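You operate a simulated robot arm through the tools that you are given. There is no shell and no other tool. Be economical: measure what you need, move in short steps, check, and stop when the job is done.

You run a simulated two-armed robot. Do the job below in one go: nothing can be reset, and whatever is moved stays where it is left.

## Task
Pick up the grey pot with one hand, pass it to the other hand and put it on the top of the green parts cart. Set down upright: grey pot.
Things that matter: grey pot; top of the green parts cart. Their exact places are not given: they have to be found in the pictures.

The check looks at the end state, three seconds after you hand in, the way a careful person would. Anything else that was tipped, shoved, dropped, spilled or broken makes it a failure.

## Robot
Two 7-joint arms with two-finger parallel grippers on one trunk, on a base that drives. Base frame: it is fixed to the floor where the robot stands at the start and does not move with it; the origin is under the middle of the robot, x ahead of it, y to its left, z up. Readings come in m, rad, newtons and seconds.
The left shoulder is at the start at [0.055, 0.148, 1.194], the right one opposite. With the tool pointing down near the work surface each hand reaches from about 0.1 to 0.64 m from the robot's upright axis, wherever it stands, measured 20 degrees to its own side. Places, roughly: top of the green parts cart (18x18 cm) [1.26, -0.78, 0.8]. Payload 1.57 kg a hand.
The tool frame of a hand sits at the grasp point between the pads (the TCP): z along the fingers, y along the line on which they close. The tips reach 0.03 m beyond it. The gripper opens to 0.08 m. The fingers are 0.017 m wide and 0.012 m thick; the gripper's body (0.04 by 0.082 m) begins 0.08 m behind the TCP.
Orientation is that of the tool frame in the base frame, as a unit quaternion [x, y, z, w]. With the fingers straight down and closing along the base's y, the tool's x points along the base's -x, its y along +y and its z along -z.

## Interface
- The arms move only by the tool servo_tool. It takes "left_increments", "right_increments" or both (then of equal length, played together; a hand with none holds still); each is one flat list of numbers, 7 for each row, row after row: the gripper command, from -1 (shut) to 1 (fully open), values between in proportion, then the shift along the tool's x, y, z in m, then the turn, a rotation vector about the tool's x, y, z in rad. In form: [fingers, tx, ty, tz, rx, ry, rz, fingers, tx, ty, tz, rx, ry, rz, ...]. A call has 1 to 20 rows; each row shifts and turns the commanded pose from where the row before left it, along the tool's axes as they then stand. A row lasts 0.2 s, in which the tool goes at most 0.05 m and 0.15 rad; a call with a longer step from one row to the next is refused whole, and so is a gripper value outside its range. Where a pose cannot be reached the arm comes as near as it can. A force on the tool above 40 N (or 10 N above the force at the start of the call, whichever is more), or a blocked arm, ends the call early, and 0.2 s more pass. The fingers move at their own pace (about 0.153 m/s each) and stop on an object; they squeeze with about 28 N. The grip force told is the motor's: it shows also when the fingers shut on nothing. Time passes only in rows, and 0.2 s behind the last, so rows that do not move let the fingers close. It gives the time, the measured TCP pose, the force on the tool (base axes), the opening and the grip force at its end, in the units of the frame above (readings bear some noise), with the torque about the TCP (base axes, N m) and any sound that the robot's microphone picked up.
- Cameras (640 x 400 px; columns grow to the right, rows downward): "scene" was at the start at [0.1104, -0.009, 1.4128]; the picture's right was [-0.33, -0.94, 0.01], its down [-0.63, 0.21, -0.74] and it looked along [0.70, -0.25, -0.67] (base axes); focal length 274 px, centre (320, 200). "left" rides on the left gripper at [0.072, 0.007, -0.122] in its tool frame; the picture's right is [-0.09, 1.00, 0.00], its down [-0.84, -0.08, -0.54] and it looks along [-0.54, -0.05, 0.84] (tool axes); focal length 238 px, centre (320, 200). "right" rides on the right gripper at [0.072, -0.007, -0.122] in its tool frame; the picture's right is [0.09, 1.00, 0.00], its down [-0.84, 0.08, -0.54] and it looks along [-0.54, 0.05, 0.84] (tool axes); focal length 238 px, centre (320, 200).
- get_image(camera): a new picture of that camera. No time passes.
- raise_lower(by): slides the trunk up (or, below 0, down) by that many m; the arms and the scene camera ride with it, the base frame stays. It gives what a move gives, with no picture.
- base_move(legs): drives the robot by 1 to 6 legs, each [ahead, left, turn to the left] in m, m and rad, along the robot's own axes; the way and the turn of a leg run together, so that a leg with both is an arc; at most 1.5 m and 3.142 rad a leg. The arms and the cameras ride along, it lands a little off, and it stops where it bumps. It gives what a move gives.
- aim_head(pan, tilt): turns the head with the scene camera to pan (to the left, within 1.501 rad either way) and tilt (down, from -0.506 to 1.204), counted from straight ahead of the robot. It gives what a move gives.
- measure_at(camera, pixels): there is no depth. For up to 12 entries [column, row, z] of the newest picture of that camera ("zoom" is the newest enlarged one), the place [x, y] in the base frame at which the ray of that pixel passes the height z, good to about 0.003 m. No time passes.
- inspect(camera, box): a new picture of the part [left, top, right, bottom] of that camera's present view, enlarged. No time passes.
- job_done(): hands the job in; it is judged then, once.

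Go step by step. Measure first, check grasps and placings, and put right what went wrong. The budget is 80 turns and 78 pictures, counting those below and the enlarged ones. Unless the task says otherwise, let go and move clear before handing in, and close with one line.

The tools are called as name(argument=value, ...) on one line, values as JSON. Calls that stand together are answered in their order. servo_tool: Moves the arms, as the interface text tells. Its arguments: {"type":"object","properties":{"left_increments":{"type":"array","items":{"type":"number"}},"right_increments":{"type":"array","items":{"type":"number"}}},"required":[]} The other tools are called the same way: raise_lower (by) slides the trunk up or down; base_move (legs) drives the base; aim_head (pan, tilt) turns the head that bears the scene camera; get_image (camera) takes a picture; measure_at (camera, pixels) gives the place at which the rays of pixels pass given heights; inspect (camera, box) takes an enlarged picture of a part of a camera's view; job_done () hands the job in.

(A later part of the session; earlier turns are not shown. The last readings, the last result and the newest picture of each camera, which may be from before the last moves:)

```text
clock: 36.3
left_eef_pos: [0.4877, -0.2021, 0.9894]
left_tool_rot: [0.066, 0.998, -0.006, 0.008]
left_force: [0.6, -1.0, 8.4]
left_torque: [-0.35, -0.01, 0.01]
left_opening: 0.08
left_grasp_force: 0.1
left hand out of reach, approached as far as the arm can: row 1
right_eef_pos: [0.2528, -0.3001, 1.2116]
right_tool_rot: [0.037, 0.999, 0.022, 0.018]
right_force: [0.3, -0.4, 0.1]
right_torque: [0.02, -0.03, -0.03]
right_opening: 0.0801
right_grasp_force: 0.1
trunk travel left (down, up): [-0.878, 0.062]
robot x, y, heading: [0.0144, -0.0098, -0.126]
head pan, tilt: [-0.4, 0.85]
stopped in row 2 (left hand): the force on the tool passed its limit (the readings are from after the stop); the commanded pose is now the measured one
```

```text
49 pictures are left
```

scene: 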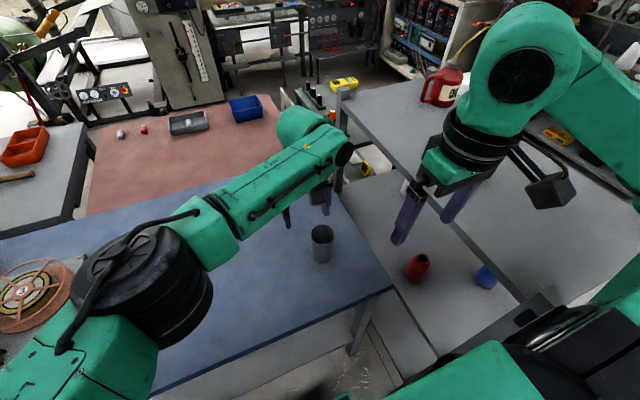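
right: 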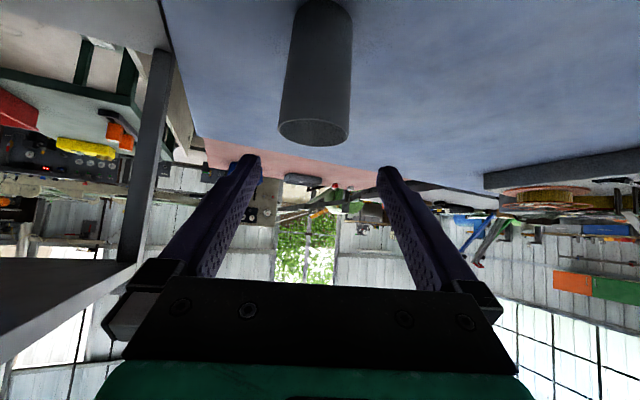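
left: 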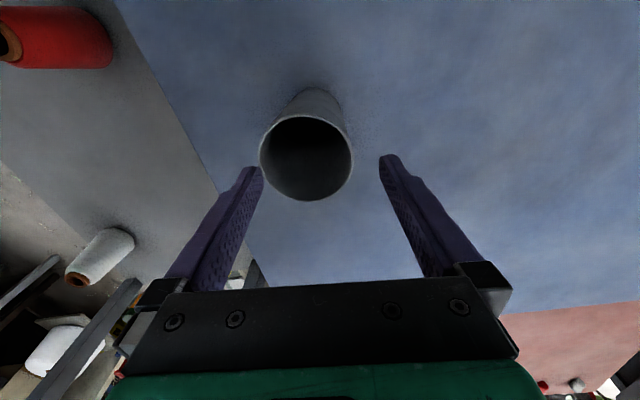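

A finger touched the rim (8 N) because the hand drifted 5 mm at the edge of its reach. I'll rise and recentre, then descend with the trunk instead so the arm shape stays fixed. First I'll check the right elbow's clearance to the shelf.

servo_tool(left_increments=[1, 0, 0, -0.02, 0, 0, 0, 1, 0, 0, -0.025, 0, 0, 0, 1, 0.002, -0.005, 0, 0, 0, 0, 1, 0, 0, 0, 0, 0, 0])

get_image(camera="left")

aim_head(pan=-1.4, tilt=0.7)

get_image(camera="scene")

```text
clock: 37.3
left_eef_pos: [0.4876, -0.2071, 1.0303]
left_tool_rot: [0.066, 0.998, -0.005, 0.006]
left_force: [1.4, 0.5, -0.5]
left_torque: [-0.02, -0.01, 0.03]
left_opening: 0.0801
left_grasp_force: 0.1
right_eef_pos: [0.2547, -0.2999, 1.2118]
right_tool_rot: [0.037, 0.999, 0.022, 0.017]
right_force: [-0.3, 0.4, -0.5]
right_torque: [0.01, 0.0, 0.04]
right_opening: 0.0801
right_grasp_force: 0.0
trunk travel left (down, up): [-0.878, 0.062]
robot x, y, heading: [0.0159, -0.0092, -0.127]
head pan, tilt: [-0.4, 0.85]
```

```text
48 pictures are left
```

left: 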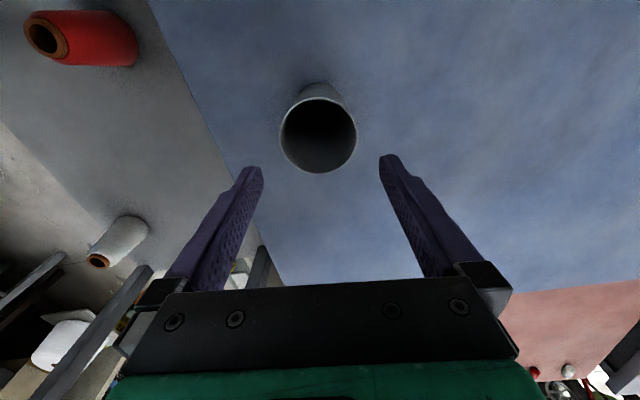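

```text
clock: 38.6
left_eef_pos: [0.486, -0.2076, 1.0303]
left_tool_rot: [0.066, 0.998, -0.006, 0.005]
left_force: [0.3, -0.4, 0.6]
left_torque: [0.0, -0.02, 0.0]
left_opening: 0.0799
left_grasp_force: 0.0
right_eef_pos: [0.255, -0.3006, 1.2113]
right_tool_rot: [0.037, 0.999, 0.022, 0.017]
right_force: [-0.1, -0.4, 0.2]
right_torque: [0.03, -0.01, -0.01]
right_opening: 0.08
right_grasp_force: 0.1
trunk travel left (down, up): [-0.878, 0.062]
robot x, y, heading: [0.016, -0.0105, -0.132]
head pan, tilt: [-1.4, 0.7]
```

```text
47 pictures are left
```

scene: 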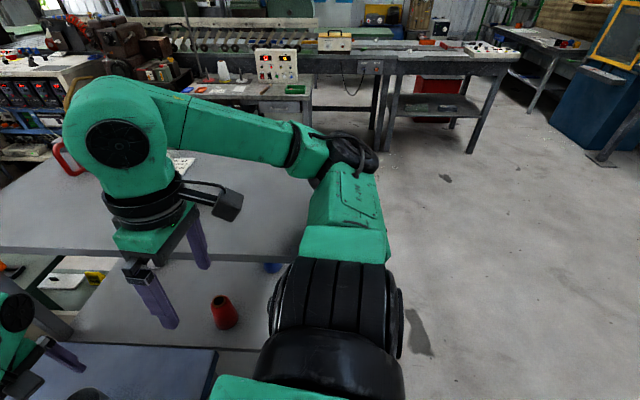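

The pot looks undisturbed. I'll lift the right hand by 8 cm for shelf clearance and re-measure the pot centre from the left camera.

servo_tool(right_increments=[1, 0, 0, -0.027, 0, 0, 0, 1, 0, 0, -0.027, 0, 0, 0, 1, 0, 0, -0.027, 0, 0, 0, 1, 0, 0, 0, 0, 0, 0])

measure_at(camera="left", pixels=[[318, 98, 0.952], [318, 173, 0.952], [280, 135, 0.952], [357, 135, 0.952]])

get_image(camera="scene")

```text
clock: 39.6
left_eef_pos: [0.4872, -0.2063, 1.0314]
left_tool_rot: [0.065, 0.998, -0.006, 0.005]
left_force: [-1.0, -0.4, -0.9]
left_torque: [0.03, 0.01, 0.06]
left_opening: 0.0802
left_grasp_force: 0.0
right_eef_pos: [0.2523, -0.3036, 1.2923]
right_tool_rot: [0.037, 0.999, 0.022, 0.017]
right_force: [-0.1, -0.6, -0.3]
right_torque: [-0.03, -0.01, -0.01]
right_opening: 0.0803
right_grasp_force: 0.1
trunk travel left (down, up): [-0.878, 0.062]
robot x, y, heading: [0.0132, -0.0128, -0.125]
head pan, tilt: [-1.4, 0.7]
```

```text
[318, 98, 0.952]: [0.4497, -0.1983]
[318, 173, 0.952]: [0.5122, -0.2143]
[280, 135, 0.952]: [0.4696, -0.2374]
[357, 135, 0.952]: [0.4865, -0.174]
```

```text
46 pictures are left
```

scene: 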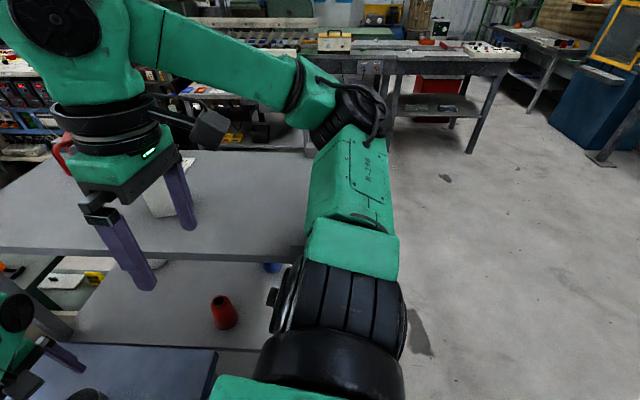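

The pot centre is about (0.481,-0.206), and the TCP is at (0.487,-0.2065). I'll nudge it a little and lower the trunk in two steps.

servo_tool(left_increments=[1, 0.004, 0, 0, 0, 0, 0, 1, 0, 0, 0, 0, 0, 0])

raise_lower(by=-0.055)

get_image(camera="left")

```text
clock: 40.2
left_eef_pos: [0.4818, -0.2075, 1.0304]
left_tool_rot: [0.065, 0.998, -0.006, 0.006]
left_force: [-0.4, -0.1, -0.2]
left_torque: [0.0, 0.01, 0.03]
left_opening: 0.08
left_grasp_force: 0.0
right_eef_pos: [0.2527, -0.3031, 1.2913]
right_tool_rot: [0.036, 0.999, 0.022, 0.016]
right_force: [-0.1, -0.2, 0.6]
right_torque: [0.01, 0.02, 0.0]
right_opening: 0.0798
right_grasp_force: 0.0
trunk travel left (down, up): [-0.878, 0.062]
robot x, y, heading: [0.013, -0.0058, -0.13]
head pan, tilt: [-1.4, 0.7]
```

```text
clock: 41.1
left_eef_pos: [0.4821, -0.2065, 0.9755]
left_tool_rot: [0.065, 0.998, -0.006, 0.005]
left_force: [0.0, -0.2, 0.1]
left_torque: [-0.01, 0.01, 0.03]
left_opening: 0.0799
left_grasp_force: 0.0
right_eef_pos: [0.2525, -0.3032, 1.2371]
right_tool_rot: [0.036, 0.999, 0.022, 0.017]
right_force: [-1.0, 0.6, 0.4]
right_torque: [-0.01, -0.01, 0.03]
right_opening: 0.0801
right_grasp_force: 0.1
trunk travel left (down, up): [-0.823, 0.117]
robot x, y, heading: [0.0189, -0.0098, -0.127]
head pan, tilt: [-1.4, 0.7]
```

```text
45 pictures are left
```

left: 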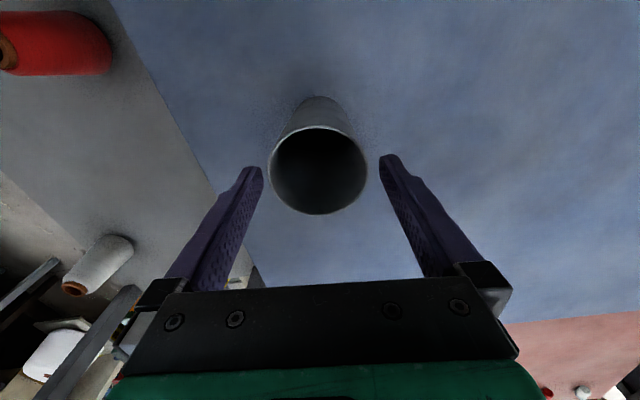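

The fingertips now straddle the rim with gaps on both sides (262/268 and 367/380). I'll lower the last 4 cm and close.

raise_lower(by=-0.042)

servo_tool(left_increments=[0.7, 0, 0, 0, 0, 0, 0, 0.4, 0, 0, 0, 0, 0, 0, -1, 0, 0, 0, 0, 0, 0, -1, 0, 0, 0, 0, 0, 0, -1, 0, 0, 0, 0, 0, 0])

get_image(camera="left")

```text
clock: 42.0
left_eef_pos: [0.4818, -0.2057, 0.9333]
left_tool_rot: [0.065, 0.998, -0.006, 0.007]
left_force: [0.2, -0.1, 0.0]
left_torque: [0.01, 0.01, 0.01]
left_opening: 0.0799
left_grasp_force: 0.1
right_eef_pos: [0.2516, -0.3032, 1.1947]
right_tool_rot: [0.037, 0.999, 0.022, 0.017]
right_force: [0.7, -0.8, 0.2]
right_torque: [-0.04, -0.03, 0.01]
right_opening: 0.0802
right_grasp_force: 0.0
trunk travel left (down, up): [-0.781, 0.159]
robot x, y, heading: [0.0119, -0.008, -0.13]
head pan, tilt: [-1.4, 0.7]
```

```text
clock: 43.2
left_eef_pos: [0.4812, -0.207, 0.9344]
left_tool_rot: [0.066, 0.998, -0.006, 0.005]
left_force: [0.0, 0.0, -0.4]
left_torque: [0.0, 0.01, 0.0]
left_opening: 0.0561
left_grasp_force: 27.8
right_eef_pos: [0.2511, -0.3024, 1.1952]
right_tool_rot: [0.037, 0.999, 0.022, 0.018]
right_force: [-0.2, -0.3, 0.2]
right_torque: [-0.01, 0.04, 0.01]
right_opening: 0.0803
right_grasp_force: 0.0
trunk travel left (down, up): [-0.781, 0.159]
robot x, y, heading: [0.0173, -0.0098, -0.133]
head pan, tilt: [-1.4, 0.7]
```

```text
44 pictures are left
```

left: 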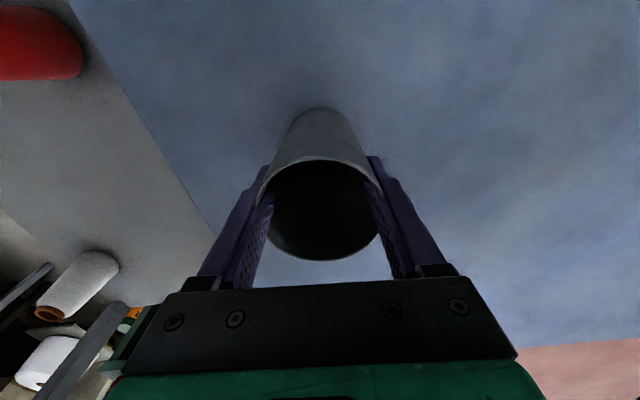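

Grip force is 27.8 N at an opening of 0.056 m, so the pot is held. I'll lift it straight up with the trunk and look.

raise_lower(by=0.12)

aim_head(pan=-0.4, tilt=0.75)

get_image(camera="scene")

get_image(camera="left")

```text
clock: 44.7
left_eef_pos: [0.4822, -0.2058, 1.0535]
left_tool_rot: [0.065, 0.998, -0.006, 0.006]
left_force: [-0.5, -0.1, 0.4]
left_torque: [0.0, 0.01, -0.03]
left_opening: 0.056
left_grasp_force: 28.2
right_eef_pos: [0.2531, -0.3042, 1.3145]
right_tool_rot: [0.037, 0.999, 0.022, 0.018]
right_force: [-0.2, 1.0, 0.2]
right_torque: [0.01, 0.0, 0.02]
right_opening: 0.0801
right_grasp_force: 0.1
trunk travel left (down, up): [-0.901, 0.039]
robot x, y, heading: [0.0118, -0.0053, -0.132]
head pan, tilt: [-1.4, 0.7]
```

```text
clock: 46.0
left_eef_pos: [0.4823, -0.2064, 1.0544]
left_tool_rot: [0.066, 0.998, -0.005, 0.006]
left_force: [-0.3, 0.1, 0.0]
left_torque: [0.02, 0.02, -0.01]
left_opening: 0.0558
left_grasp_force: 28.1
right_eef_pos: [0.2528, -0.304, 1.3142]
right_tool_rot: [0.038, 0.999, 0.023, 0.018]
right_force: [0.1, -0.7, 0.6]
right_torque: [-0.02, 0.04, -0.01]
right_opening: 0.08
right_grasp_force: 0.0
trunk travel left (down, up): [-0.901, 0.039]
robot x, y, heading: [0.0127, -0.0093, -0.13]
head pan, tilt: [-0.4, 0.75]
```

```text
43 pictures are left
```

scene: 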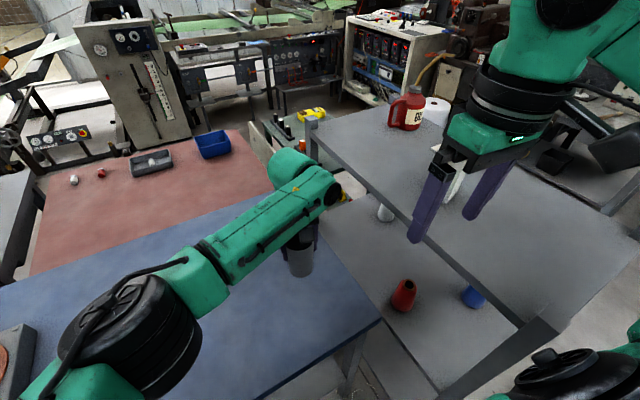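

```text
42 pictures are left
```

left: 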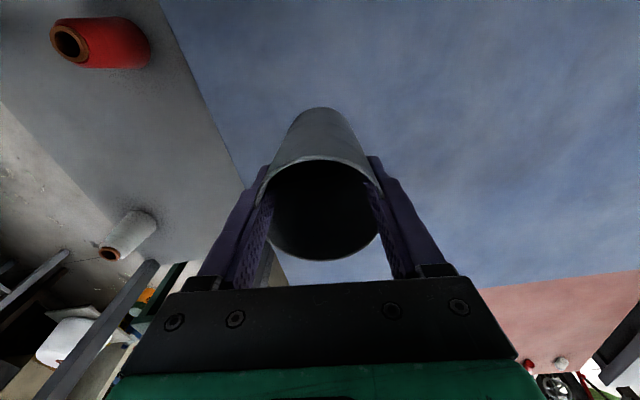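

The pot is held firmly and lifted. I'll bring the left hand back to its near-centre pose and back away from the table into open floor.

servo_tool(left_increments=[-1, 0.014, 0.031, -0.02, 0, 0, 0, -1, 0.014, 0.031, -0.02, 0, 0, 0, -1, 0.014, 0.031, -0.01, 0, 0, 0, -1, 0.014, 0.031, -0.01, 0, 0, 0, -1, 0.014, 0.031, 0, 0, 0, 0, -1, 0, 0, 0, 0, 0, 0])

base_move(legs=[[-0.4, 0, 0]])

aim_head(pan=-0.9, tilt=0.6)

get_image(camera="scene")

```text
clock: 47.4
left_eef_pos: [0.4318, -0.0436, 1.1115]
left_tool_rot: [0.066, 0.998, -0.005, 0.006]
left_force: [-0.3, -0.4, -0.7]
left_torque: [-0.02, -0.03, 0.02]
left_opening: 0.0559
left_grasp_force: 28.0
right_eef_pos: [0.2534, -0.3047, 1.3141]
right_tool_rot: [0.037, 0.999, 0.023, 0.018]
right_force: [0.4, -0.2, 0.1]
right_torque: [0.02, 0.0, -0.01]
right_opening: 0.0802
right_grasp_force: 0.0
trunk travel left (down, up): [-0.901, 0.039]
robot x, y, heading: [0.0149, -0.0102, -0.127]
head pan, tilt: [-0.4, 0.75]
```

```text
clock: 49.9
left_eef_pos: [0.0384, 0.0059, 1.1116]
left_tool_rot: [0.065, 0.998, -0.006, 0.005]
left_force: [0.0, -0.3, -0.3]
left_torque: [-0.02, -0.02, 0.0]
left_opening: 0.0559
left_grasp_force: 27.5
right_eef_pos: [-0.1398, -0.2519, 1.3147]
right_tool_rot: [0.037, 0.999, 0.022, 0.017]
right_force: [0.1, 0.8, -0.5]
right_torque: [0.01, 0.02, 0.03]
right_opening: 0.0798
right_grasp_force: 0.0
trunk travel left (down, up): [-0.901, 0.039]
robot x, y, heading: [-0.3813, 0.043, -0.126]
head pan, tilt: [-0.4, 0.75]
```

```text
clock: 50.8
left_eef_pos: [0.0364, 0.0065, 1.1131]
left_tool_rot: [0.066, 0.998, -0.006, 0.005]
left_force: [0.0, 0.8, 0.5]
left_torque: [0.02, 0.02, 0.0]
left_opening: 0.0557
left_grasp_force: 27.9
right_eef_pos: [-0.1424, -0.2525, 1.3158]
right_tool_rot: [0.037, 0.999, 0.022, 0.018]
right_force: [-0.6, 0.0, -0.8]
right_torque: [0.02, -0.02, 0.0]
right_opening: 0.0803
right_grasp_force: 0.1
trunk travel left (down, up): [-0.901, 0.039]
robot x, y, heading: [-0.3796, 0.0403, -0.128]
head pan, tilt: [-0.901, 0.6]
```

```text
41 pictures are left
```

scene: 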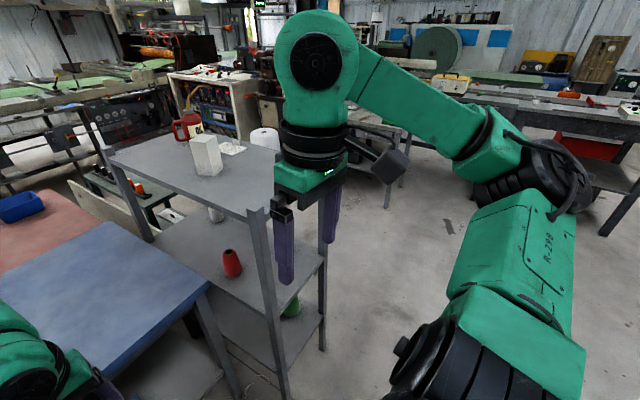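

Clear space around now. For the handover, the left hand presents the pot high and out front with a slight tilt, and the right hand comes in low at 45° underneath. I'll move the left hand first, then pre-shape the right.

servo_tool(left_increments=[-1, -0.0244, -0.0236, -0.026, 0, 0, 0, -1, -0.0244, -0.0236, -0.026, 0, 0, 0, -1, -0.0244, -0.0236, -0.026, 0, 0, 0, -1, -0.0244, -0.0236, -0.026, 0, 0, 0, -1, -0.0244, -0.0236, -0.026, 0, 0, 0, -1, 0, 0, 0, 0, 0.12, 0, -1, 0, 0, 0, 0, 0, 0])

servo_tool(right_increments=[1, -0.0393, 0, 0.009, 0, 0, 0, 1, -0.0393, 0, 0.009, 0, 0, 0, 1, -0.0393, 0, 0.009, 0, 0, 0, 1, -0.0393, 0, 0.009, 0, 0, 0, 1, 0, 0, 0, 0, 0, -0.105, 1, 0, 0, 0, 0, 0, -0.105, 1, 0, 0, 0, 0, -0.131, 0, 1, 0, 0, 0, 0, -0.131, 0, 1, 0, 0, 0, 0, -0.131, 0, 1, 0, 0, 0, 0, -0.131, 0, 1, 0, 0, 0, 0, -0.131, 0, 1, 0, 0, 0, 0, -0.131, 0, 1, 0, 0, 0, 0, 0, 0])

aim_head(pan=-0.25, tilt=0.5)

get_image(camera="scene")

```text
clock: 52.4
left_eef_pos: [0.1057, -0.1019, 1.2295]
left_tool_rot: [0.066, 0.996, -0.002, -0.055]
left_force: [0.6, 0.6, 0.1]
left_torque: [-0.02, 0.02, 0.01]
left_opening: 0.0558
left_grasp_force: 27.9
left hand out of reach, approached as far as the arm can: row 5, 6
right_eef_pos: [-0.1411, -0.2517, 1.3163]
right_tool_rot: [0.038, 0.999, 0.022, 0.018]
right_force: [0.2, -0.9, -0.7]
right_torque: [0.0, 0.0, -0.01]
right_opening: 0.08
right_grasp_force: 0.2
trunk travel left (down, up): [-0.901, 0.039]
robot x, y, heading: [-0.3809, 0.0427, -0.123]
head pan, tilt: [-0.901, 0.6]
```

```text
clock: 55.2
left_eef_pos: [0.1056, -0.1026, 1.2297]
left_tool_rot: [0.066, 0.996, -0.001, -0.054]
left_force: [-0.3, 0.4, -1.2]
left_torque: [-0.01, 0.0, 0.01]
left_opening: 0.0557
left_grasp_force: 27.9
right_eef_pos: [0.0164, -0.2631, 1.2836]
right_tool_rot: [-0.056, 0.913, 0.045, 0.401]
right_force: [0.6, -1.2, -0.4]
right_torque: [0.01, 0.02, 0.02]
right_opening: 0.08
right_grasp_force: 0.0
trunk travel left (down, up): [-0.901, 0.039]
robot x, y, heading: [-0.3831, 0.0413, -0.128]
head pan, tilt: [-0.901, 0.6]
```

```text
clock: 56.2
left_eef_pos: [0.1051, -0.1042, 1.2303]
left_tool_rot: [0.066, 0.996, -0.002, -0.054]
left_force: [0.3, -0.5, -1.7]
left_torque: [0.02, 0.0, -0.03]
left_opening: 0.0558
left_grasp_force: 27.7
right_eef_pos: [0.0163, -0.2624, 1.2841]
right_tool_rot: [-0.054, 0.914, 0.044, 0.399]
right_force: [1.3, 1.0, -0.8]
right_torque: [-0.02, -0.01, 0.0]
right_opening: 0.0799
right_grasp_force: 0.1
trunk travel left (down, up): [-0.901, 0.039]
robot x, y, heading: [-0.3786, 0.042, -0.135]
head pan, tilt: [-0.25, 0.499]
```

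```text
40 pictures are left
```

scene: 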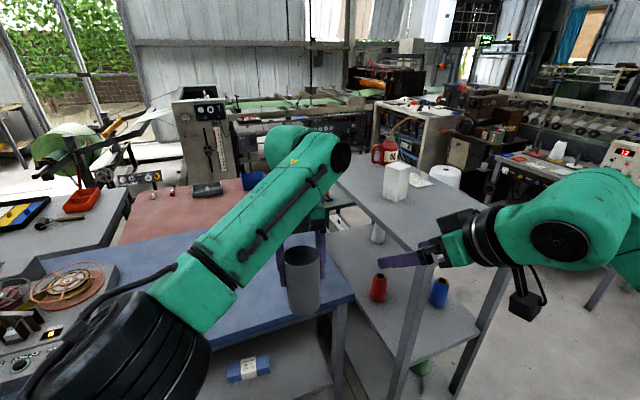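

Both poses were reached: the right hand points 43° down at azimuth 10°. The pot axis 7 cm below the left grip is (0.097,-0.103,1.158), so I'll slide the right hand to 13 cm short of it.

servo_tool(right_increments=[1, 0.007, 0.0357, 0.0084, 0, 0, 0, 1, 0.007, 0.0357, 0.0084, 0, 0, 0, 1, 0.007, 0.0357, 0.0084, 0, 0, 0, 1, 0.007, 0.0357, 0.0084, 0, 0, 0, 1, 0, 0, 0, 0, 0, 0])

get_image(camera="scene")

get_image(camera="right")

```text
clock: 57.4
left_eef_pos: [0.1053, -0.1053, 1.2291]
left_tool_rot: [0.066, 0.996, -0.001, -0.054]
left_force: [0.4, 0.3, -0.1]
left_torque: [0.05, -0.01, 0.03]
left_opening: 0.0557
left_grasp_force: 28.1
right_eef_pos: [0.0015, -0.1195, 1.2449]
right_tool_rot: [-0.055, 0.913, 0.046, 0.401]
right_force: [0.2, 0.5, 0.4]
right_torque: [0.02, -0.01, 0.03]
right_opening: 0.0801
right_grasp_force: 0.1
trunk travel left (down, up): [-0.901, 0.039]
robot x, y, heading: [-0.3786, 0.041, -0.131]
head pan, tilt: [-0.25, 0.499]
```

```text
39 pictures are left
```

scene: 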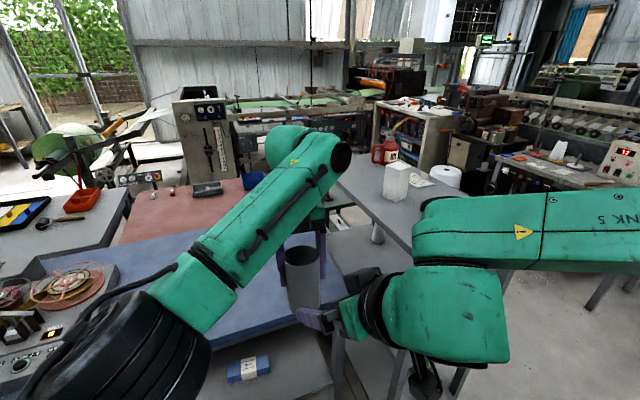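

```text
38 pictures are left
```

right: 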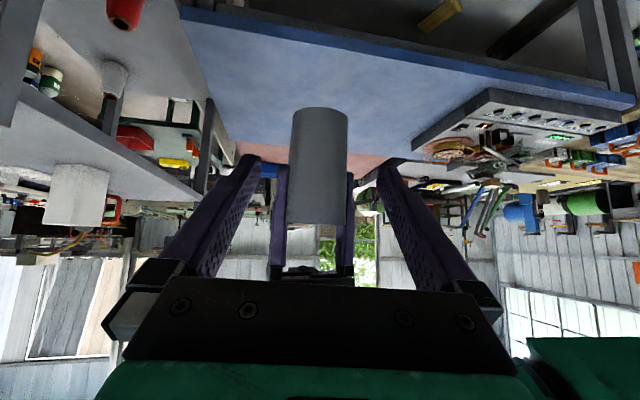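

The pot (columns 288–348) is centred between the right fingers. I'll advance along the tool axis, with a check part-way.

servo_tool(right_increments=[1, 0, 0, 0.02, 0, 0, 0, 1, 0, 0, 0.02, 0, 0, 0, 1, 0, 0, 0.02, 0, 0, 0, 1, 0, 0, 0.02, 0, 0, 0, 1, 0, 0, 0, 0, 0, 0])

get_image(camera="right")

get_image(camera="left")

```text
clock: 58.6
left_eef_pos: [0.1049, -0.1041, 1.23]
left_tool_rot: [0.065, 0.996, -0.001, -0.055]
left_force: [0.6, -0.4, -0.8]
left_torque: [0.01, -0.01, 0.02]
left_opening: 0.056
left_grasp_force: 27.6
right_eef_pos: [0.0607, -0.1099, 1.1922]
right_tool_rot: [-0.055, 0.913, 0.045, 0.401]
right_force: [0.2, -1.4, 0.3]
right_torque: [0.02, 0.01, 0.0]
right_opening: 0.0802
right_grasp_force: 0.1
trunk travel left (down, up): [-0.901, 0.039]
robot x, y, heading: [-0.3841, 0.0432, -0.129]
head pan, tilt: [-0.25, 0.499]
```

```text
37 pictures are left
```

right: 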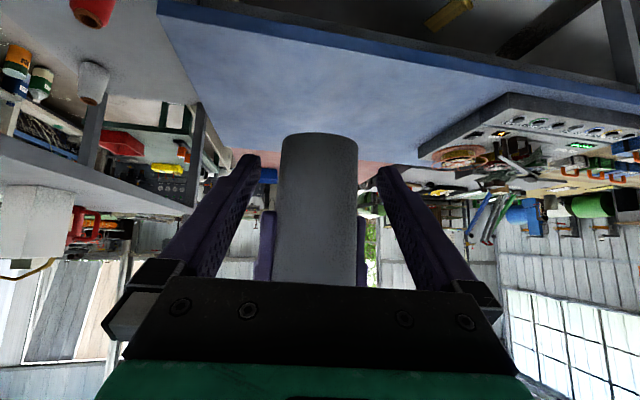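

```text
36 pictures are left
```

left: 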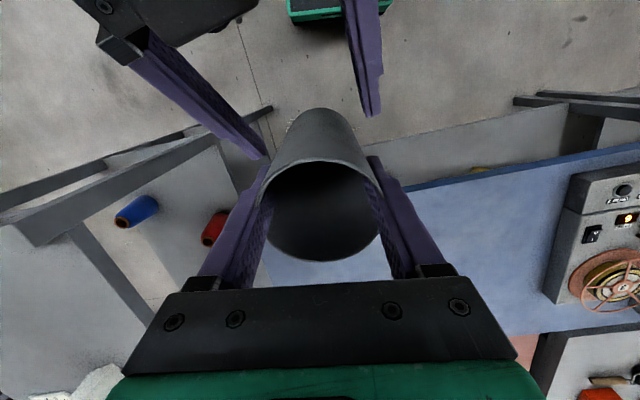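

Still centred with no contact. I'll advance the last 4.5 cm, slightly lower, then close the right gripper.

servo_tool(right_increments=[1, 0.0015, 0, 0.015, 0, 0, 0, 1, 0.0015, 0, 0.015, 0, 0, 0, 1, 0.0015, 0, 0.015, 0, 0, 0, 1, 0, 0, 0, 0, 0, 0])

get_image(camera="right")

get_image(camera="left")

```text
clock: 59.6
left_eef_pos: [0.1049, -0.1036, 1.23]
left_tool_rot: [0.065, 0.996, -0.001, -0.055]
left_force: [-0.3, 0.0, -0.6]
left_torque: [0.0, 0.0, 0.0]
left_opening: 0.0557
left_grasp_force: 27.8
right_eef_pos: [0.0903, -0.1036, 1.16]
right_tool_rot: [-0.054, 0.914, 0.044, 0.4]
right_force: [-0.4, -0.3, -0.2]
right_torque: [0.0, -0.02, -0.01]
right_opening: 0.0797
right_grasp_force: 0.1
trunk travel left (down, up): [-0.901, 0.039]
robot x, y, heading: [-0.3815, 0.0452, -0.128]
head pan, tilt: [-0.25, 0.499]
```

```text
35 pictures are left
```

right: 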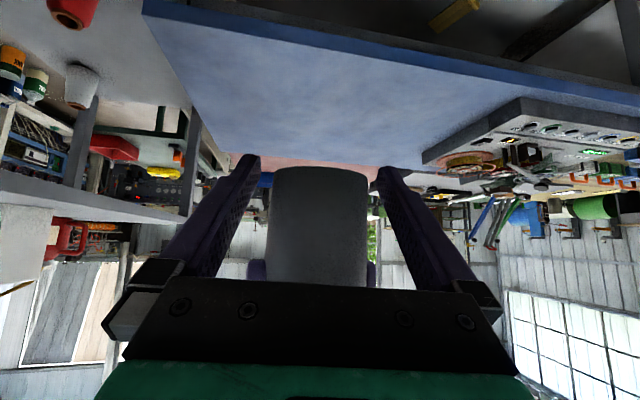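

```text
34 pictures are left
```

left: 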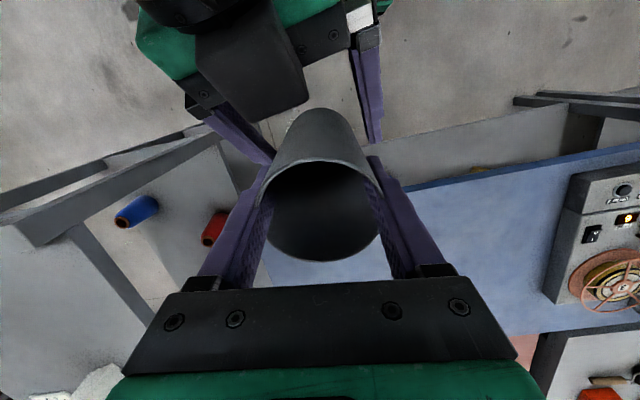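

The pot's bottom edge now reaches the right fingertips (row 168) and no force is building. I'll nudge in 7 mm more and close the right fingers.

servo_tool(right_increments=[1, 0, 0, 0.007, 0, 0, 0, 0.5, 0, 0, 0, 0, 0, 0, 0.2, 0, 0, 0, 0, 0, 0, -1, 0, 0, 0, 0, 0, 0, -1, 0, 0, 0, 0, 0, 0, -1, 0, 0, 0, 0, 0, 0])

get_image(camera="right")

```text
clock: 61.0
left_eef_pos: [0.1055, -0.1032, 1.2302]
left_tool_rot: [0.066, 0.996, -0.002, -0.054]
left_force: [-0.2, -4.3, -0.5]
left_torque: [0.12, 0.04, 0.02]
left_opening: 0.056
left_grasp_force: 28.4
right_eef_pos: [0.0942, -0.1041, 1.1539]
right_tool_rot: [-0.055, 0.913, 0.045, 0.401]
right_force: [0.0, 5.0, 0.2]
right_torque: [-0.46, -0.03, -0.01]
right_opening: 0.0566
right_grasp_force: 28.2
trunk travel left (down, up): [-0.901, 0.039]
robot x, y, heading: [-0.3872, 0.0399, -0.127]
head pan, tilt: [-0.25, 0.499]
```

```text
33 pictures are left
```

right: 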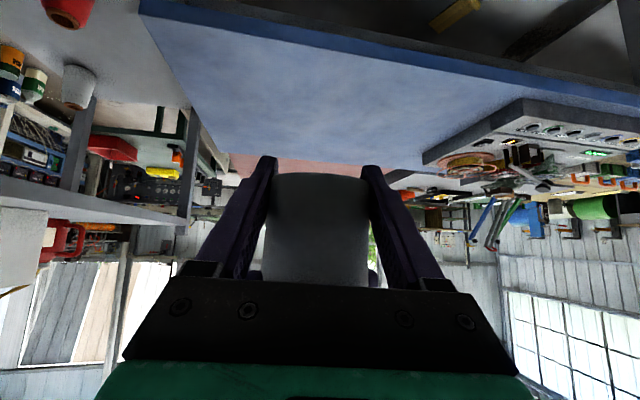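

The right gripper holds the pot (28 N, opening 0.0566, matching its width). Now I'll open the left hand and withdraw it upward along its axis.

servo_tool(left_increments=[0.6, 0, 0, 0, 0, 0, 0, 1, 0, 0, 0, 0, 0, 0, 1, 0, 0, -0.025, 0, 0, 0, 1, 0, 0, -0.03, 0, 0, 0, 1, 0, 0, -0.04, 0, 0, 0, 1, 0, 0, -0.04, 0, 0, 0, 1, 0, 0, 0, 0, 0, 0])

get_image(camera="left")

get_image(camera="scene")

```text
clock: 62.6
left_eef_pos: [0.0975, -0.0835, 1.3181]
left_tool_rot: [0.066, 0.996, -0.002, -0.053]
left_force: [0.1, -0.5, -0.7]
left_torque: [0.04, 0.0, -0.04]
left_opening: 0.0798
left_grasp_force: 0.1
left hand out of reach, approached as far as the arm can: row 3, 4, 5, 6
right_eef_pos: [0.094, -0.1039, 1.1536]
right_tool_rot: [-0.055, 0.914, 0.045, 0.4]
right_force: [-0.5, 0.6, -0.5]
right_torque: [0.04, 0.01, -0.01]
right_opening: 0.0565
right_grasp_force: 28.0
trunk travel left (down, up): [-0.901, 0.039]
robot x, y, heading: [-0.3815, 0.0424, -0.13]
head pan, tilt: [-0.25, 0.499]
```

```text
32 pictures are left
```

left: 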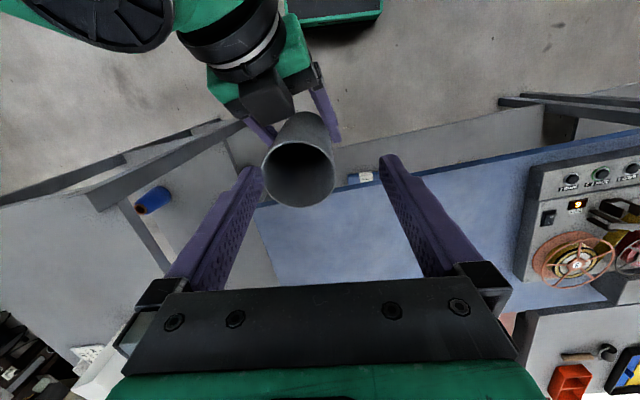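

```text
31 pictures are left
```

scene: 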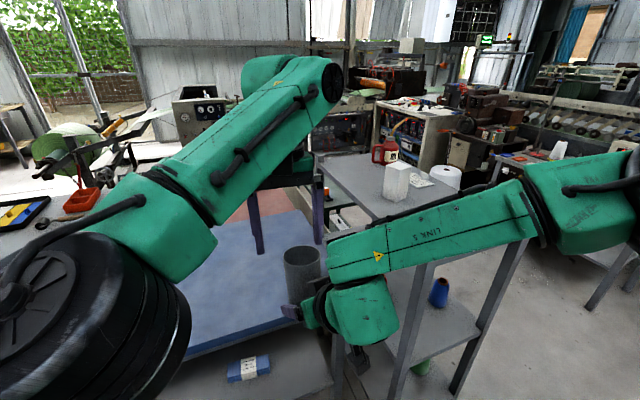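

The pot has passed to the right hand. I'll tuck the left hand off to the left, then study the route around the shelf to the cart.

servo_tool(left_increments=[1, 0, 0.04, 0, 0, 0, 0, 1, 0, 0.045, 0, 0, 0, 0, 1, 0.02, 0.042, 0, 0, 0, 0, 1, 0.02, 0.042, 0, 0, 0, 0, 1, 0.03, 0.04, 0, 0, 0, 0, 1, 0.03, 0.03, 0, 0, 0, 0, 1, 0, 0, 0, 0, 0, 0])

aim_head(pan=-1.2, tilt=0.35)

get_image(camera="scene")

aim_head(pan=-0.5, tilt=0.5)

get_image(camera="scene")

```text
clock: 64.2
left_eef_pos: [0.0325, 0.1688, 1.3244]
left_tool_rot: [0.065, 0.996, -0.001, -0.054]
left_force: [-0.1, -0.2, -0.8]
left_torque: [-0.01, 0.04, 0.0]
left_opening: 0.0801
left_grasp_force: 0.0
right_eef_pos: [0.0954, -0.1042, 1.153]
right_tool_rot: [-0.054, 0.914, 0.045, 0.4]
right_force: [0.3, 0.2, -0.2]
right_torque: [0.01, 0.03, 0.03]
right_opening: 0.0565
right_grasp_force: 27.6
trunk travel left (down, up): [-0.901, 0.039]
robot x, y, heading: [-0.3783, 0.0424, -0.129]
head pan, tilt: [-0.25, 0.499]
```

```text
clock: 65.4
left_eef_pos: [0.0335, 0.1684, 1.3261]
left_tool_rot: [0.066, 0.996, -0.001, -0.054]
left_force: [0.1, -0.4, 0.5]
left_torque: [0.0, 0.04, 0.01]
left_opening: 0.0802
left_grasp_force: 0.0
right_eef_pos: [0.0933, -0.1048, 1.1548]
right_tool_rot: [-0.055, 0.914, 0.045, 0.401]
right_force: [0.1, -0.3, 0.5]
right_torque: [-0.04, -0.01, 0.01]
right_opening: 0.0562
right_grasp_force: 27.5
trunk travel left (down, up): [-0.901, 0.039]
robot x, y, heading: [-0.3778, 0.0387, -0.133]
head pan, tilt: [-1.201, 0.351]
```

```text
30 pictures are left
```

scene: 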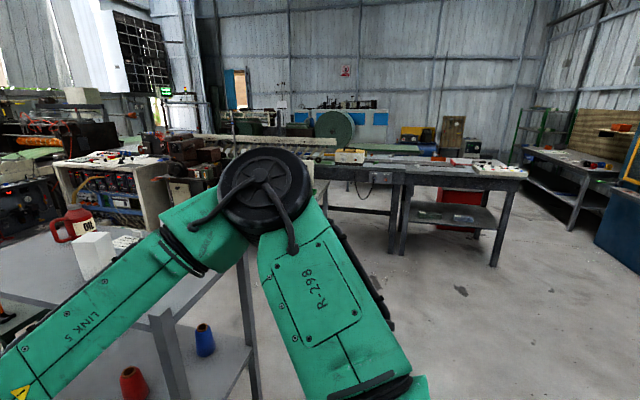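

```text
clock: 66.5
left_eef_pos: [0.0332, 0.1696, 1.3249]
left_tool_rot: [0.065, 0.996, -0.002, -0.055]
left_force: [-1.0, 0.8, 0.3]
left_torque: [-0.03, 0.0, 0.0]
left_opening: 0.08
left_grasp_force: 0.0
right_eef_pos: [0.0943, -0.1031, 1.1536]
right_tool_rot: [-0.054, 0.914, 0.045, 0.4]
right_force: [0.3, 0.1, 0.5]
right_torque: [-0.02, 0.01, 0.0]
right_opening: 0.0561
right_grasp_force: 27.7
trunk travel left (down, up): [-0.901, 0.039]
robot x, y, heading: [-0.3836, 0.0433, -0.131]
head pan, tilt: [-0.499, 0.499]
```

```text
29 pictures are left
```

scene: 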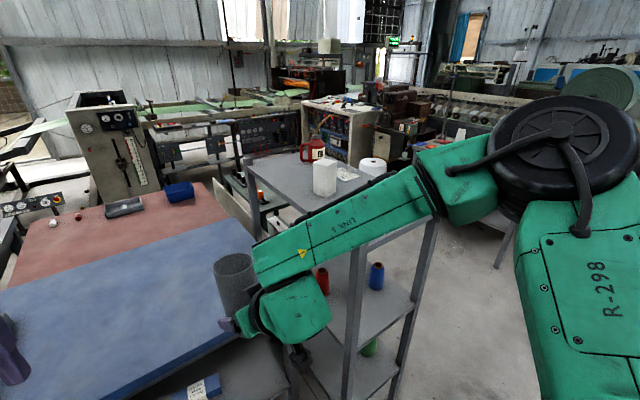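

The shelf looks narrow (near posts at columns 355 and 425). I'll measure its corners and nearby floor points.

measure_at(camera="scene", pixels=[[352, 248, 1.15], [435, 222, 1.15], [394, 396, 0.0], [252, 163, 1.15], [500, 266, 0.0], [395, 265, 0.0], [375, 185, 1.15], [325, 190, 1.15], [312, 160, 1.15]])

aim_head(pan=-0.9, tilt=0.3)

get_image(camera="scene")

```text
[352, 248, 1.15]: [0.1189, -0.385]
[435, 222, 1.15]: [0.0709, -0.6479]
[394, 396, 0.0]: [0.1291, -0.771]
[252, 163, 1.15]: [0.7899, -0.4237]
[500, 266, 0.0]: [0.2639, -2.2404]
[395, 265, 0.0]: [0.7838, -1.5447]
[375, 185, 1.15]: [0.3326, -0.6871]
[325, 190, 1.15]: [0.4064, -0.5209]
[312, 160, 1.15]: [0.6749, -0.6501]
```

```text
clock: 67.4
left_eef_pos: [0.0335, 0.1689, 1.3264]
left_tool_rot: [0.066, 0.996, -0.002, -0.055]
left_force: [0.2, -0.4, 0.3]
left_torque: [0.0, 0.0, 0.02]
left_opening: 0.0803
left_grasp_force: 0.1
right_eef_pos: [0.0942, -0.1029, 1.1535]
right_tool_rot: [-0.055, 0.914, 0.044, 0.4]
right_force: [0.1, 0.6, -0.1]
right_torque: [-0.02, -0.01, 0.03]
right_opening: 0.0563
right_grasp_force: 28.4
trunk travel left (down, up): [-0.901, 0.039]
robot x, y, heading: [-0.3784, 0.0392, -0.129]
head pan, tilt: [-0.901, 0.3]
```

```text
28 pictures are left
```

scene: 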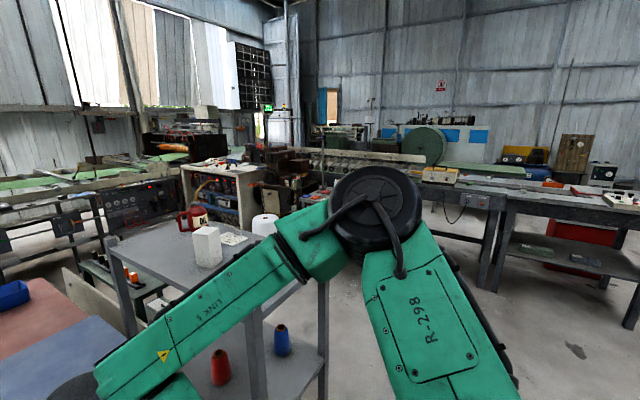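

The shelf spans about x 0.1–0.8, y -0.41 to -0.77, with open floor beyond to about y -2.2. I'll square up, back off a little, then strafe right past the shelf's end.

base_move(legs=[[-0.13, 0, 0.13], [0, -0.7, 0], [0, -0.65, 0]])

aim_head(pan=0.3, tilt=0.45)

get_image(camera="scene")

```text
clock: 75.4
left_eef_pos: [-0.1283, -1.1335, 1.3251]
left_tool_rot: [0.007, 0.998, -0.005, -0.054]
left_force: [-0.5, -0.6, -0.2]
left_torque: [-0.01, -0.02, -0.01]
left_opening: 0.0799
left_grasp_force: 0.1
right_eef_pos: [-0.0355, -1.3955, 1.1543]
right_tool_rot: [-0.109, 0.909, 0.068, 0.397]
right_force: [-0.1, -0.7, -0.4]
right_torque: [-0.02, 0.01, -0.04]
right_opening: 0.056
right_grasp_force: 27.7
trunk travel left (down, up): [-0.901, 0.039]
robot x, y, heading: [-0.5238, -1.3128, -0.007]
head pan, tilt: [-0.901, 0.3]
```

```text
clock: 76.8
left_eef_pos: [-0.128, -1.1336, 1.3258]
left_tool_rot: [0.007, 0.998, -0.005, -0.054]
left_force: [-0.6, 1.0, 1.3]
left_torque: [-0.02, 0.02, 0.0]
left_opening: 0.0799
left_grasp_force: 0.0
right_eef_pos: [-0.0367, -1.3975, 1.1528]
right_tool_rot: [-0.109, 0.909, 0.068, 0.397]
right_force: [0.1, 0.0, -0.4]
right_torque: [0.01, 0.0, 0.02]
right_opening: 0.0562
right_grasp_force: 28.1
trunk travel left (down, up): [-0.901, 0.039]
robot x, y, heading: [-0.5274, -1.3097, -0.013]
head pan, tilt: [0.3, 0.45]
```

```text
27 pictures are left
```

scene: 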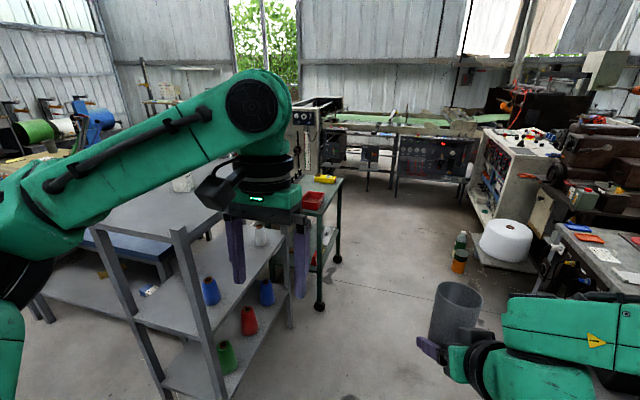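

Now the cart is in clear view at (325,200), on casters, with open floor to its right. I'll measure the cart and the floor obstacles.

measure_at(camera="scene", pixels=[[320, 308, 0.0], [338, 261, 0.0], [290, 327, 0.0], [458, 272, 0.0], [545, 273, 0.0], [470, 255, 0.0], [343, 179, 0.82], [321, 213, 0.82], [312, 205, 0.82], [325, 180, 0.82], [560, 310, 0.0], [430, 170, 0.0]])

inspect(camera="scene", box=[260, 150, 400, 240])

```text
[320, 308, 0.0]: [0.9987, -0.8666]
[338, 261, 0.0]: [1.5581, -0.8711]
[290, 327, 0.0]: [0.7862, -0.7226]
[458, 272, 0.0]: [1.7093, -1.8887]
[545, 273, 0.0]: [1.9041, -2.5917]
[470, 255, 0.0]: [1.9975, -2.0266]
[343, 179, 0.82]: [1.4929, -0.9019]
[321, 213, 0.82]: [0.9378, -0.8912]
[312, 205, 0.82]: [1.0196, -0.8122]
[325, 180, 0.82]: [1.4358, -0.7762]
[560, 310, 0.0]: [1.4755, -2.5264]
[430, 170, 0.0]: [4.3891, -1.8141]
```

```text
4.44 times, centred on (330, 195) of scene
```

zoom: 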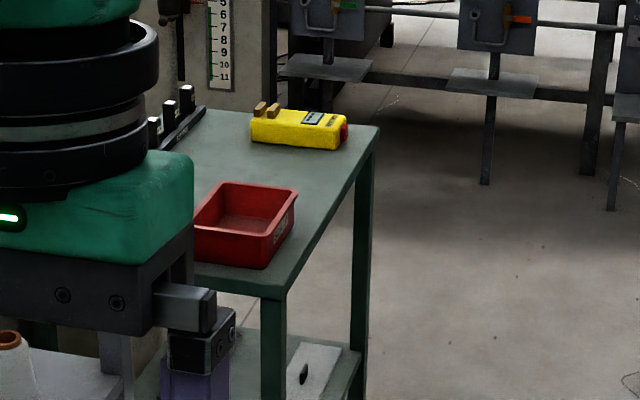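

The cart's right edge is at y≈-0.88 (casters at (1.00,-0.87) and (1.56,-0.87)), with free top between the red bin and the yellow box. I'll drive ahead along y≈-1.38 and then turn left to face the cart.

base_move(legs=[[0.9, -0.08, 0], [0.75, 0, 0]])

aim_head(pan=0.9, tilt=0.6)

get_image(camera="scene")

```text
clock: 85.2
left_eef_pos: [1.5221, -1.2417, 1.3255]
left_tool_rot: [0.006, 0.999, -0.005, -0.053]
left_force: [0.0, 0.6, -0.2]
left_torque: [0.02, 0.03, -0.01]
left_opening: 0.08
left_grasp_force: 0.1
right_eef_pos: [1.6143, -1.5036, 1.1534]
right_tool_rot: [-0.11, 0.909, 0.069, 0.397]
right_force: [-0.3, 0.9, -0.3]
right_torque: [0.03, 0.04, 0.01]
right_opening: 0.0563
right_grasp_force: 27.8
trunk travel left (down, up): [-0.901, 0.039]
robot x, y, heading: [1.1264, -1.4162, -0.006]
head pan, tilt: [0.3, 0.45]
```

```text
clock: 86.2
left_eef_pos: [1.5236, -1.2422, 1.3252]
left_tool_rot: [0.005, 0.998, -0.005, -0.055]
left_force: [0.0, 0.5, 0.2]
left_torque: [0.01, 0.0, 0.0]
left_opening: 0.08
left_grasp_force: 0.2
right_eef_pos: [1.6158, -1.5043, 1.1532]
right_tool_rot: [-0.11, 0.909, 0.069, 0.397]
right_force: [0.4, -0.8, -1.0]
right_torque: [0.0, 0.01, 0.0]
right_opening: 0.0563
right_grasp_force: 28.3
trunk travel left (down, up): [-0.901, 0.039]
robot x, y, heading: [1.1269, -1.4188, -0.005]
head pan, tilt: [0.901, 0.6]
```

```text
25 pictures are left
```

scene: 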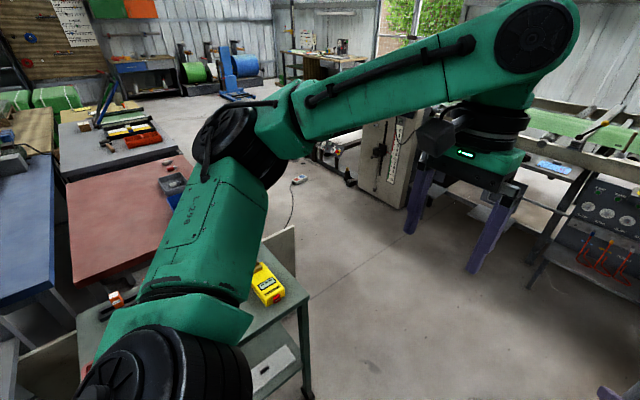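

There's clear space around for turning. I'll turn left 90° in place to face the cart.

base_move(legs=[[0, 0, 1.57]])

aim_head(pan=-0.1, tilt=0.75)

get_image(camera="scene")

```text
clock: 90.5
left_eef_pos: [0.9454, -1.0251, 1.3247]
left_tool_rot: [0.708, -0.705, 0.042, 0.035]
left_force: [0.1, 0.6, -0.3]
left_torque: [0.0, 0.01, 0.0]
left_opening: 0.0803
left_grasp_force: 0.0
right_eef_pos: [1.2071, -0.9273, 1.1533]
right_tool_rot: [0.725, -0.559, -0.331, -0.229]
right_force: [0.2, -0.4, -0.7]
right_torque: [0.0, 0.0, -0.02]
right_opening: 0.0561
right_grasp_force: 28.1
trunk travel left (down, up): [-0.901, 0.039]
robot x, y, heading: [1.1267, -1.4182, 1.579]
head pan, tilt: [0.901, 0.6]
```

```text
clock: 91.7
left_eef_pos: [0.9456, -1.0249, 1.3252]
left_tool_rot: [0.708, -0.704, 0.042, 0.035]
left_force: [-0.4, -0.4, -0.2]
left_torque: [-0.01, 0.02, 0.02]
left_opening: 0.08
left_grasp_force: 0.1
right_eef_pos: [1.2063, -0.9265, 1.1529]
right_tool_rot: [0.725, -0.559, -0.331, -0.23]
right_force: [-0.4, 0.2, -0.9]
right_torque: [0.01, -0.01, -0.01]
right_opening: 0.0561
right_grasp_force: 28.3
trunk travel left (down, up): [-0.901, 0.039]
robot x, y, heading: [1.1264, -1.4189, 1.581]
head pan, tilt: [-0.099, 0.75]
```

```text
24 pictures are left
```

scene: 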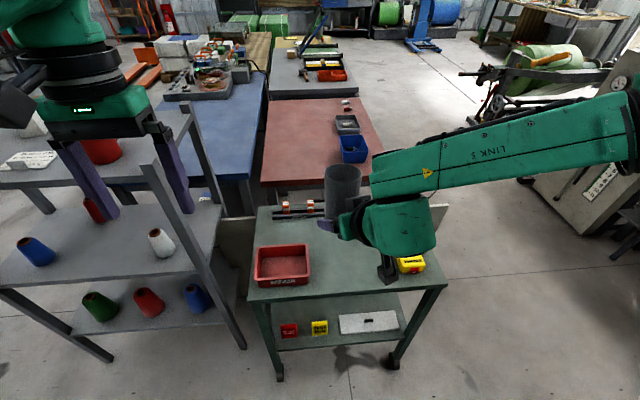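

The cart is right in front, with free top between the red bin (283,265) and the yellow box (412,263). I'll measure the cart corners and the obstacles.

measure_at(camera="scene", pixels=[[248, 300, 0.8], [248, 300, 0.85], [447, 284, 0.8], [447, 284, 0.85], [280, 380, 0.0], [393, 368, 0.0], [312, 283, 0.8], [308, 245, 0.85], [398, 268, 0.8], [345, 265, 0.8], [300, 218, 0.8], [325, 215, 0.8]])

inspect(camera="scene", box=[230, 150, 460, 310])

get_image(camera="right")

```text
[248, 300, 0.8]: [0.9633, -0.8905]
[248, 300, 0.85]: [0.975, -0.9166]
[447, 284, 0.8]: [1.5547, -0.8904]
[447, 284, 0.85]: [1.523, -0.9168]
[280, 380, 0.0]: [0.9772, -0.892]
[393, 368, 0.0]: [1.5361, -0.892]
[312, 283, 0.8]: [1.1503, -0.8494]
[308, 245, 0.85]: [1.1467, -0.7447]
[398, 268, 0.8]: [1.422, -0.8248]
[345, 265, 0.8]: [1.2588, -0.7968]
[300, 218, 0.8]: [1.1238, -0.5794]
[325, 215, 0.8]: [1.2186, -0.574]
```

```text
2.50 times, centred on (345, 230) of scene
```

zoom: 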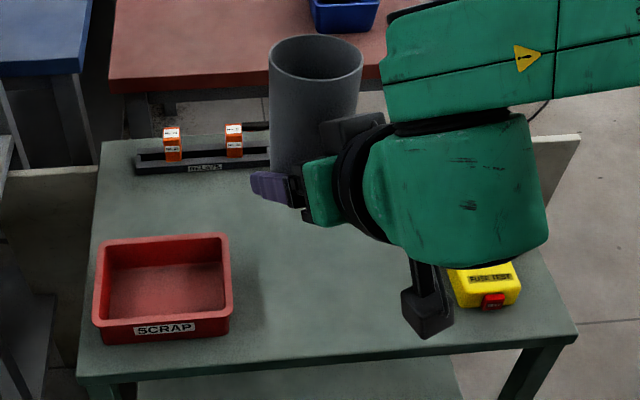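

```text
22 pictures are left
```

right: 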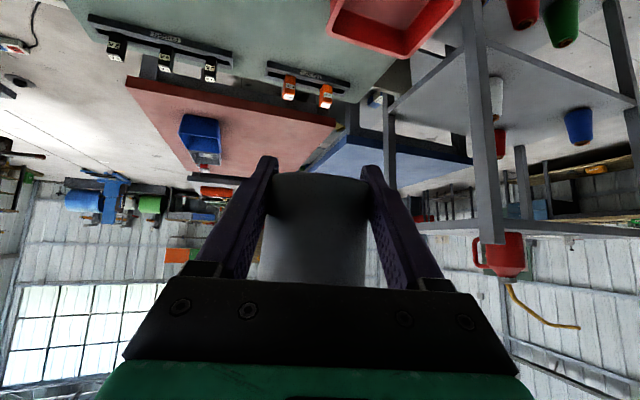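

The cart top is at about z=0.80, with the free patch centred at (1.26,-0.78) clear of the bin (x<1.15) and the yellow box (x>1.42). I'll straighten the pot by the 6° handover tilt, then drive it above the patch.

servo_tool(right_increments=[-1, 0, 0, 0, 0.0082, -0.052, -0.0117, -1, 0, 0, 0, 0.0082, -0.052, -0.0117, -1, 0, 0, 0, 0, 0, 0])

base_move(legs=[[0.14, -0.05, 0]])

get_image(camera="scene")

```text
clock: 92.5
left_eef_pos: [0.9466, -1.024, 1.325]
left_tool_rot: [0.707, -0.705, 0.042, 0.034]
left_force: [0.5, 1.2, 0.3]
left_torque: [0.03, -0.03, -0.04]
left_opening: 0.08
left_grasp_force: 0.1
right_eef_pos: [1.2061, -0.9257, 1.1549]
right_tool_rot: [0.712, -0.54, -0.361, -0.267]
right_force: [0.6, -0.2, 0.0]
right_torque: [0.01, 0.02, 0.01]
right_opening: 0.0564
right_grasp_force: 27.7
trunk travel left (down, up): [-0.901, 0.039]
robot x, y, heading: [1.1244, -1.4172, 1.579]
head pan, tilt: [-0.099, 0.75]
```

```text
clock: 93.9
left_eef_pos: [0.9947, -0.886, 1.3271]
left_tool_rot: [0.707, -0.705, 0.042, 0.032]
left_force: [0.4, -0.1, 0.2]
left_torque: [0.0, -0.04, 0.01]
left_opening: 0.0802
left_grasp_force: 0.1
right_eef_pos: [1.2561, -0.7897, 1.1559]
right_tool_rot: [0.711, -0.541, -0.361, -0.269]
right_force: [-1.0, -0.7, -0.1]
right_torque: [0.03, -0.04, -0.03]
right_opening: 0.0564
right_grasp_force: 27.4
trunk travel left (down, up): [-0.901, 0.039]
robot x, y, heading: [1.1731, -1.2739, 1.579]
head pan, tilt: [-0.099, 0.75]
```

```text
21 pictures are left
```

scene: 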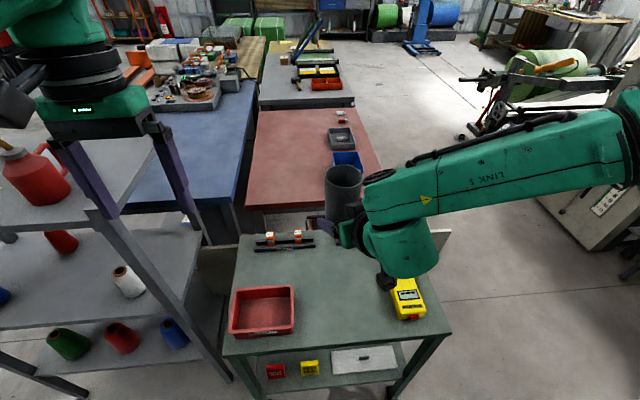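

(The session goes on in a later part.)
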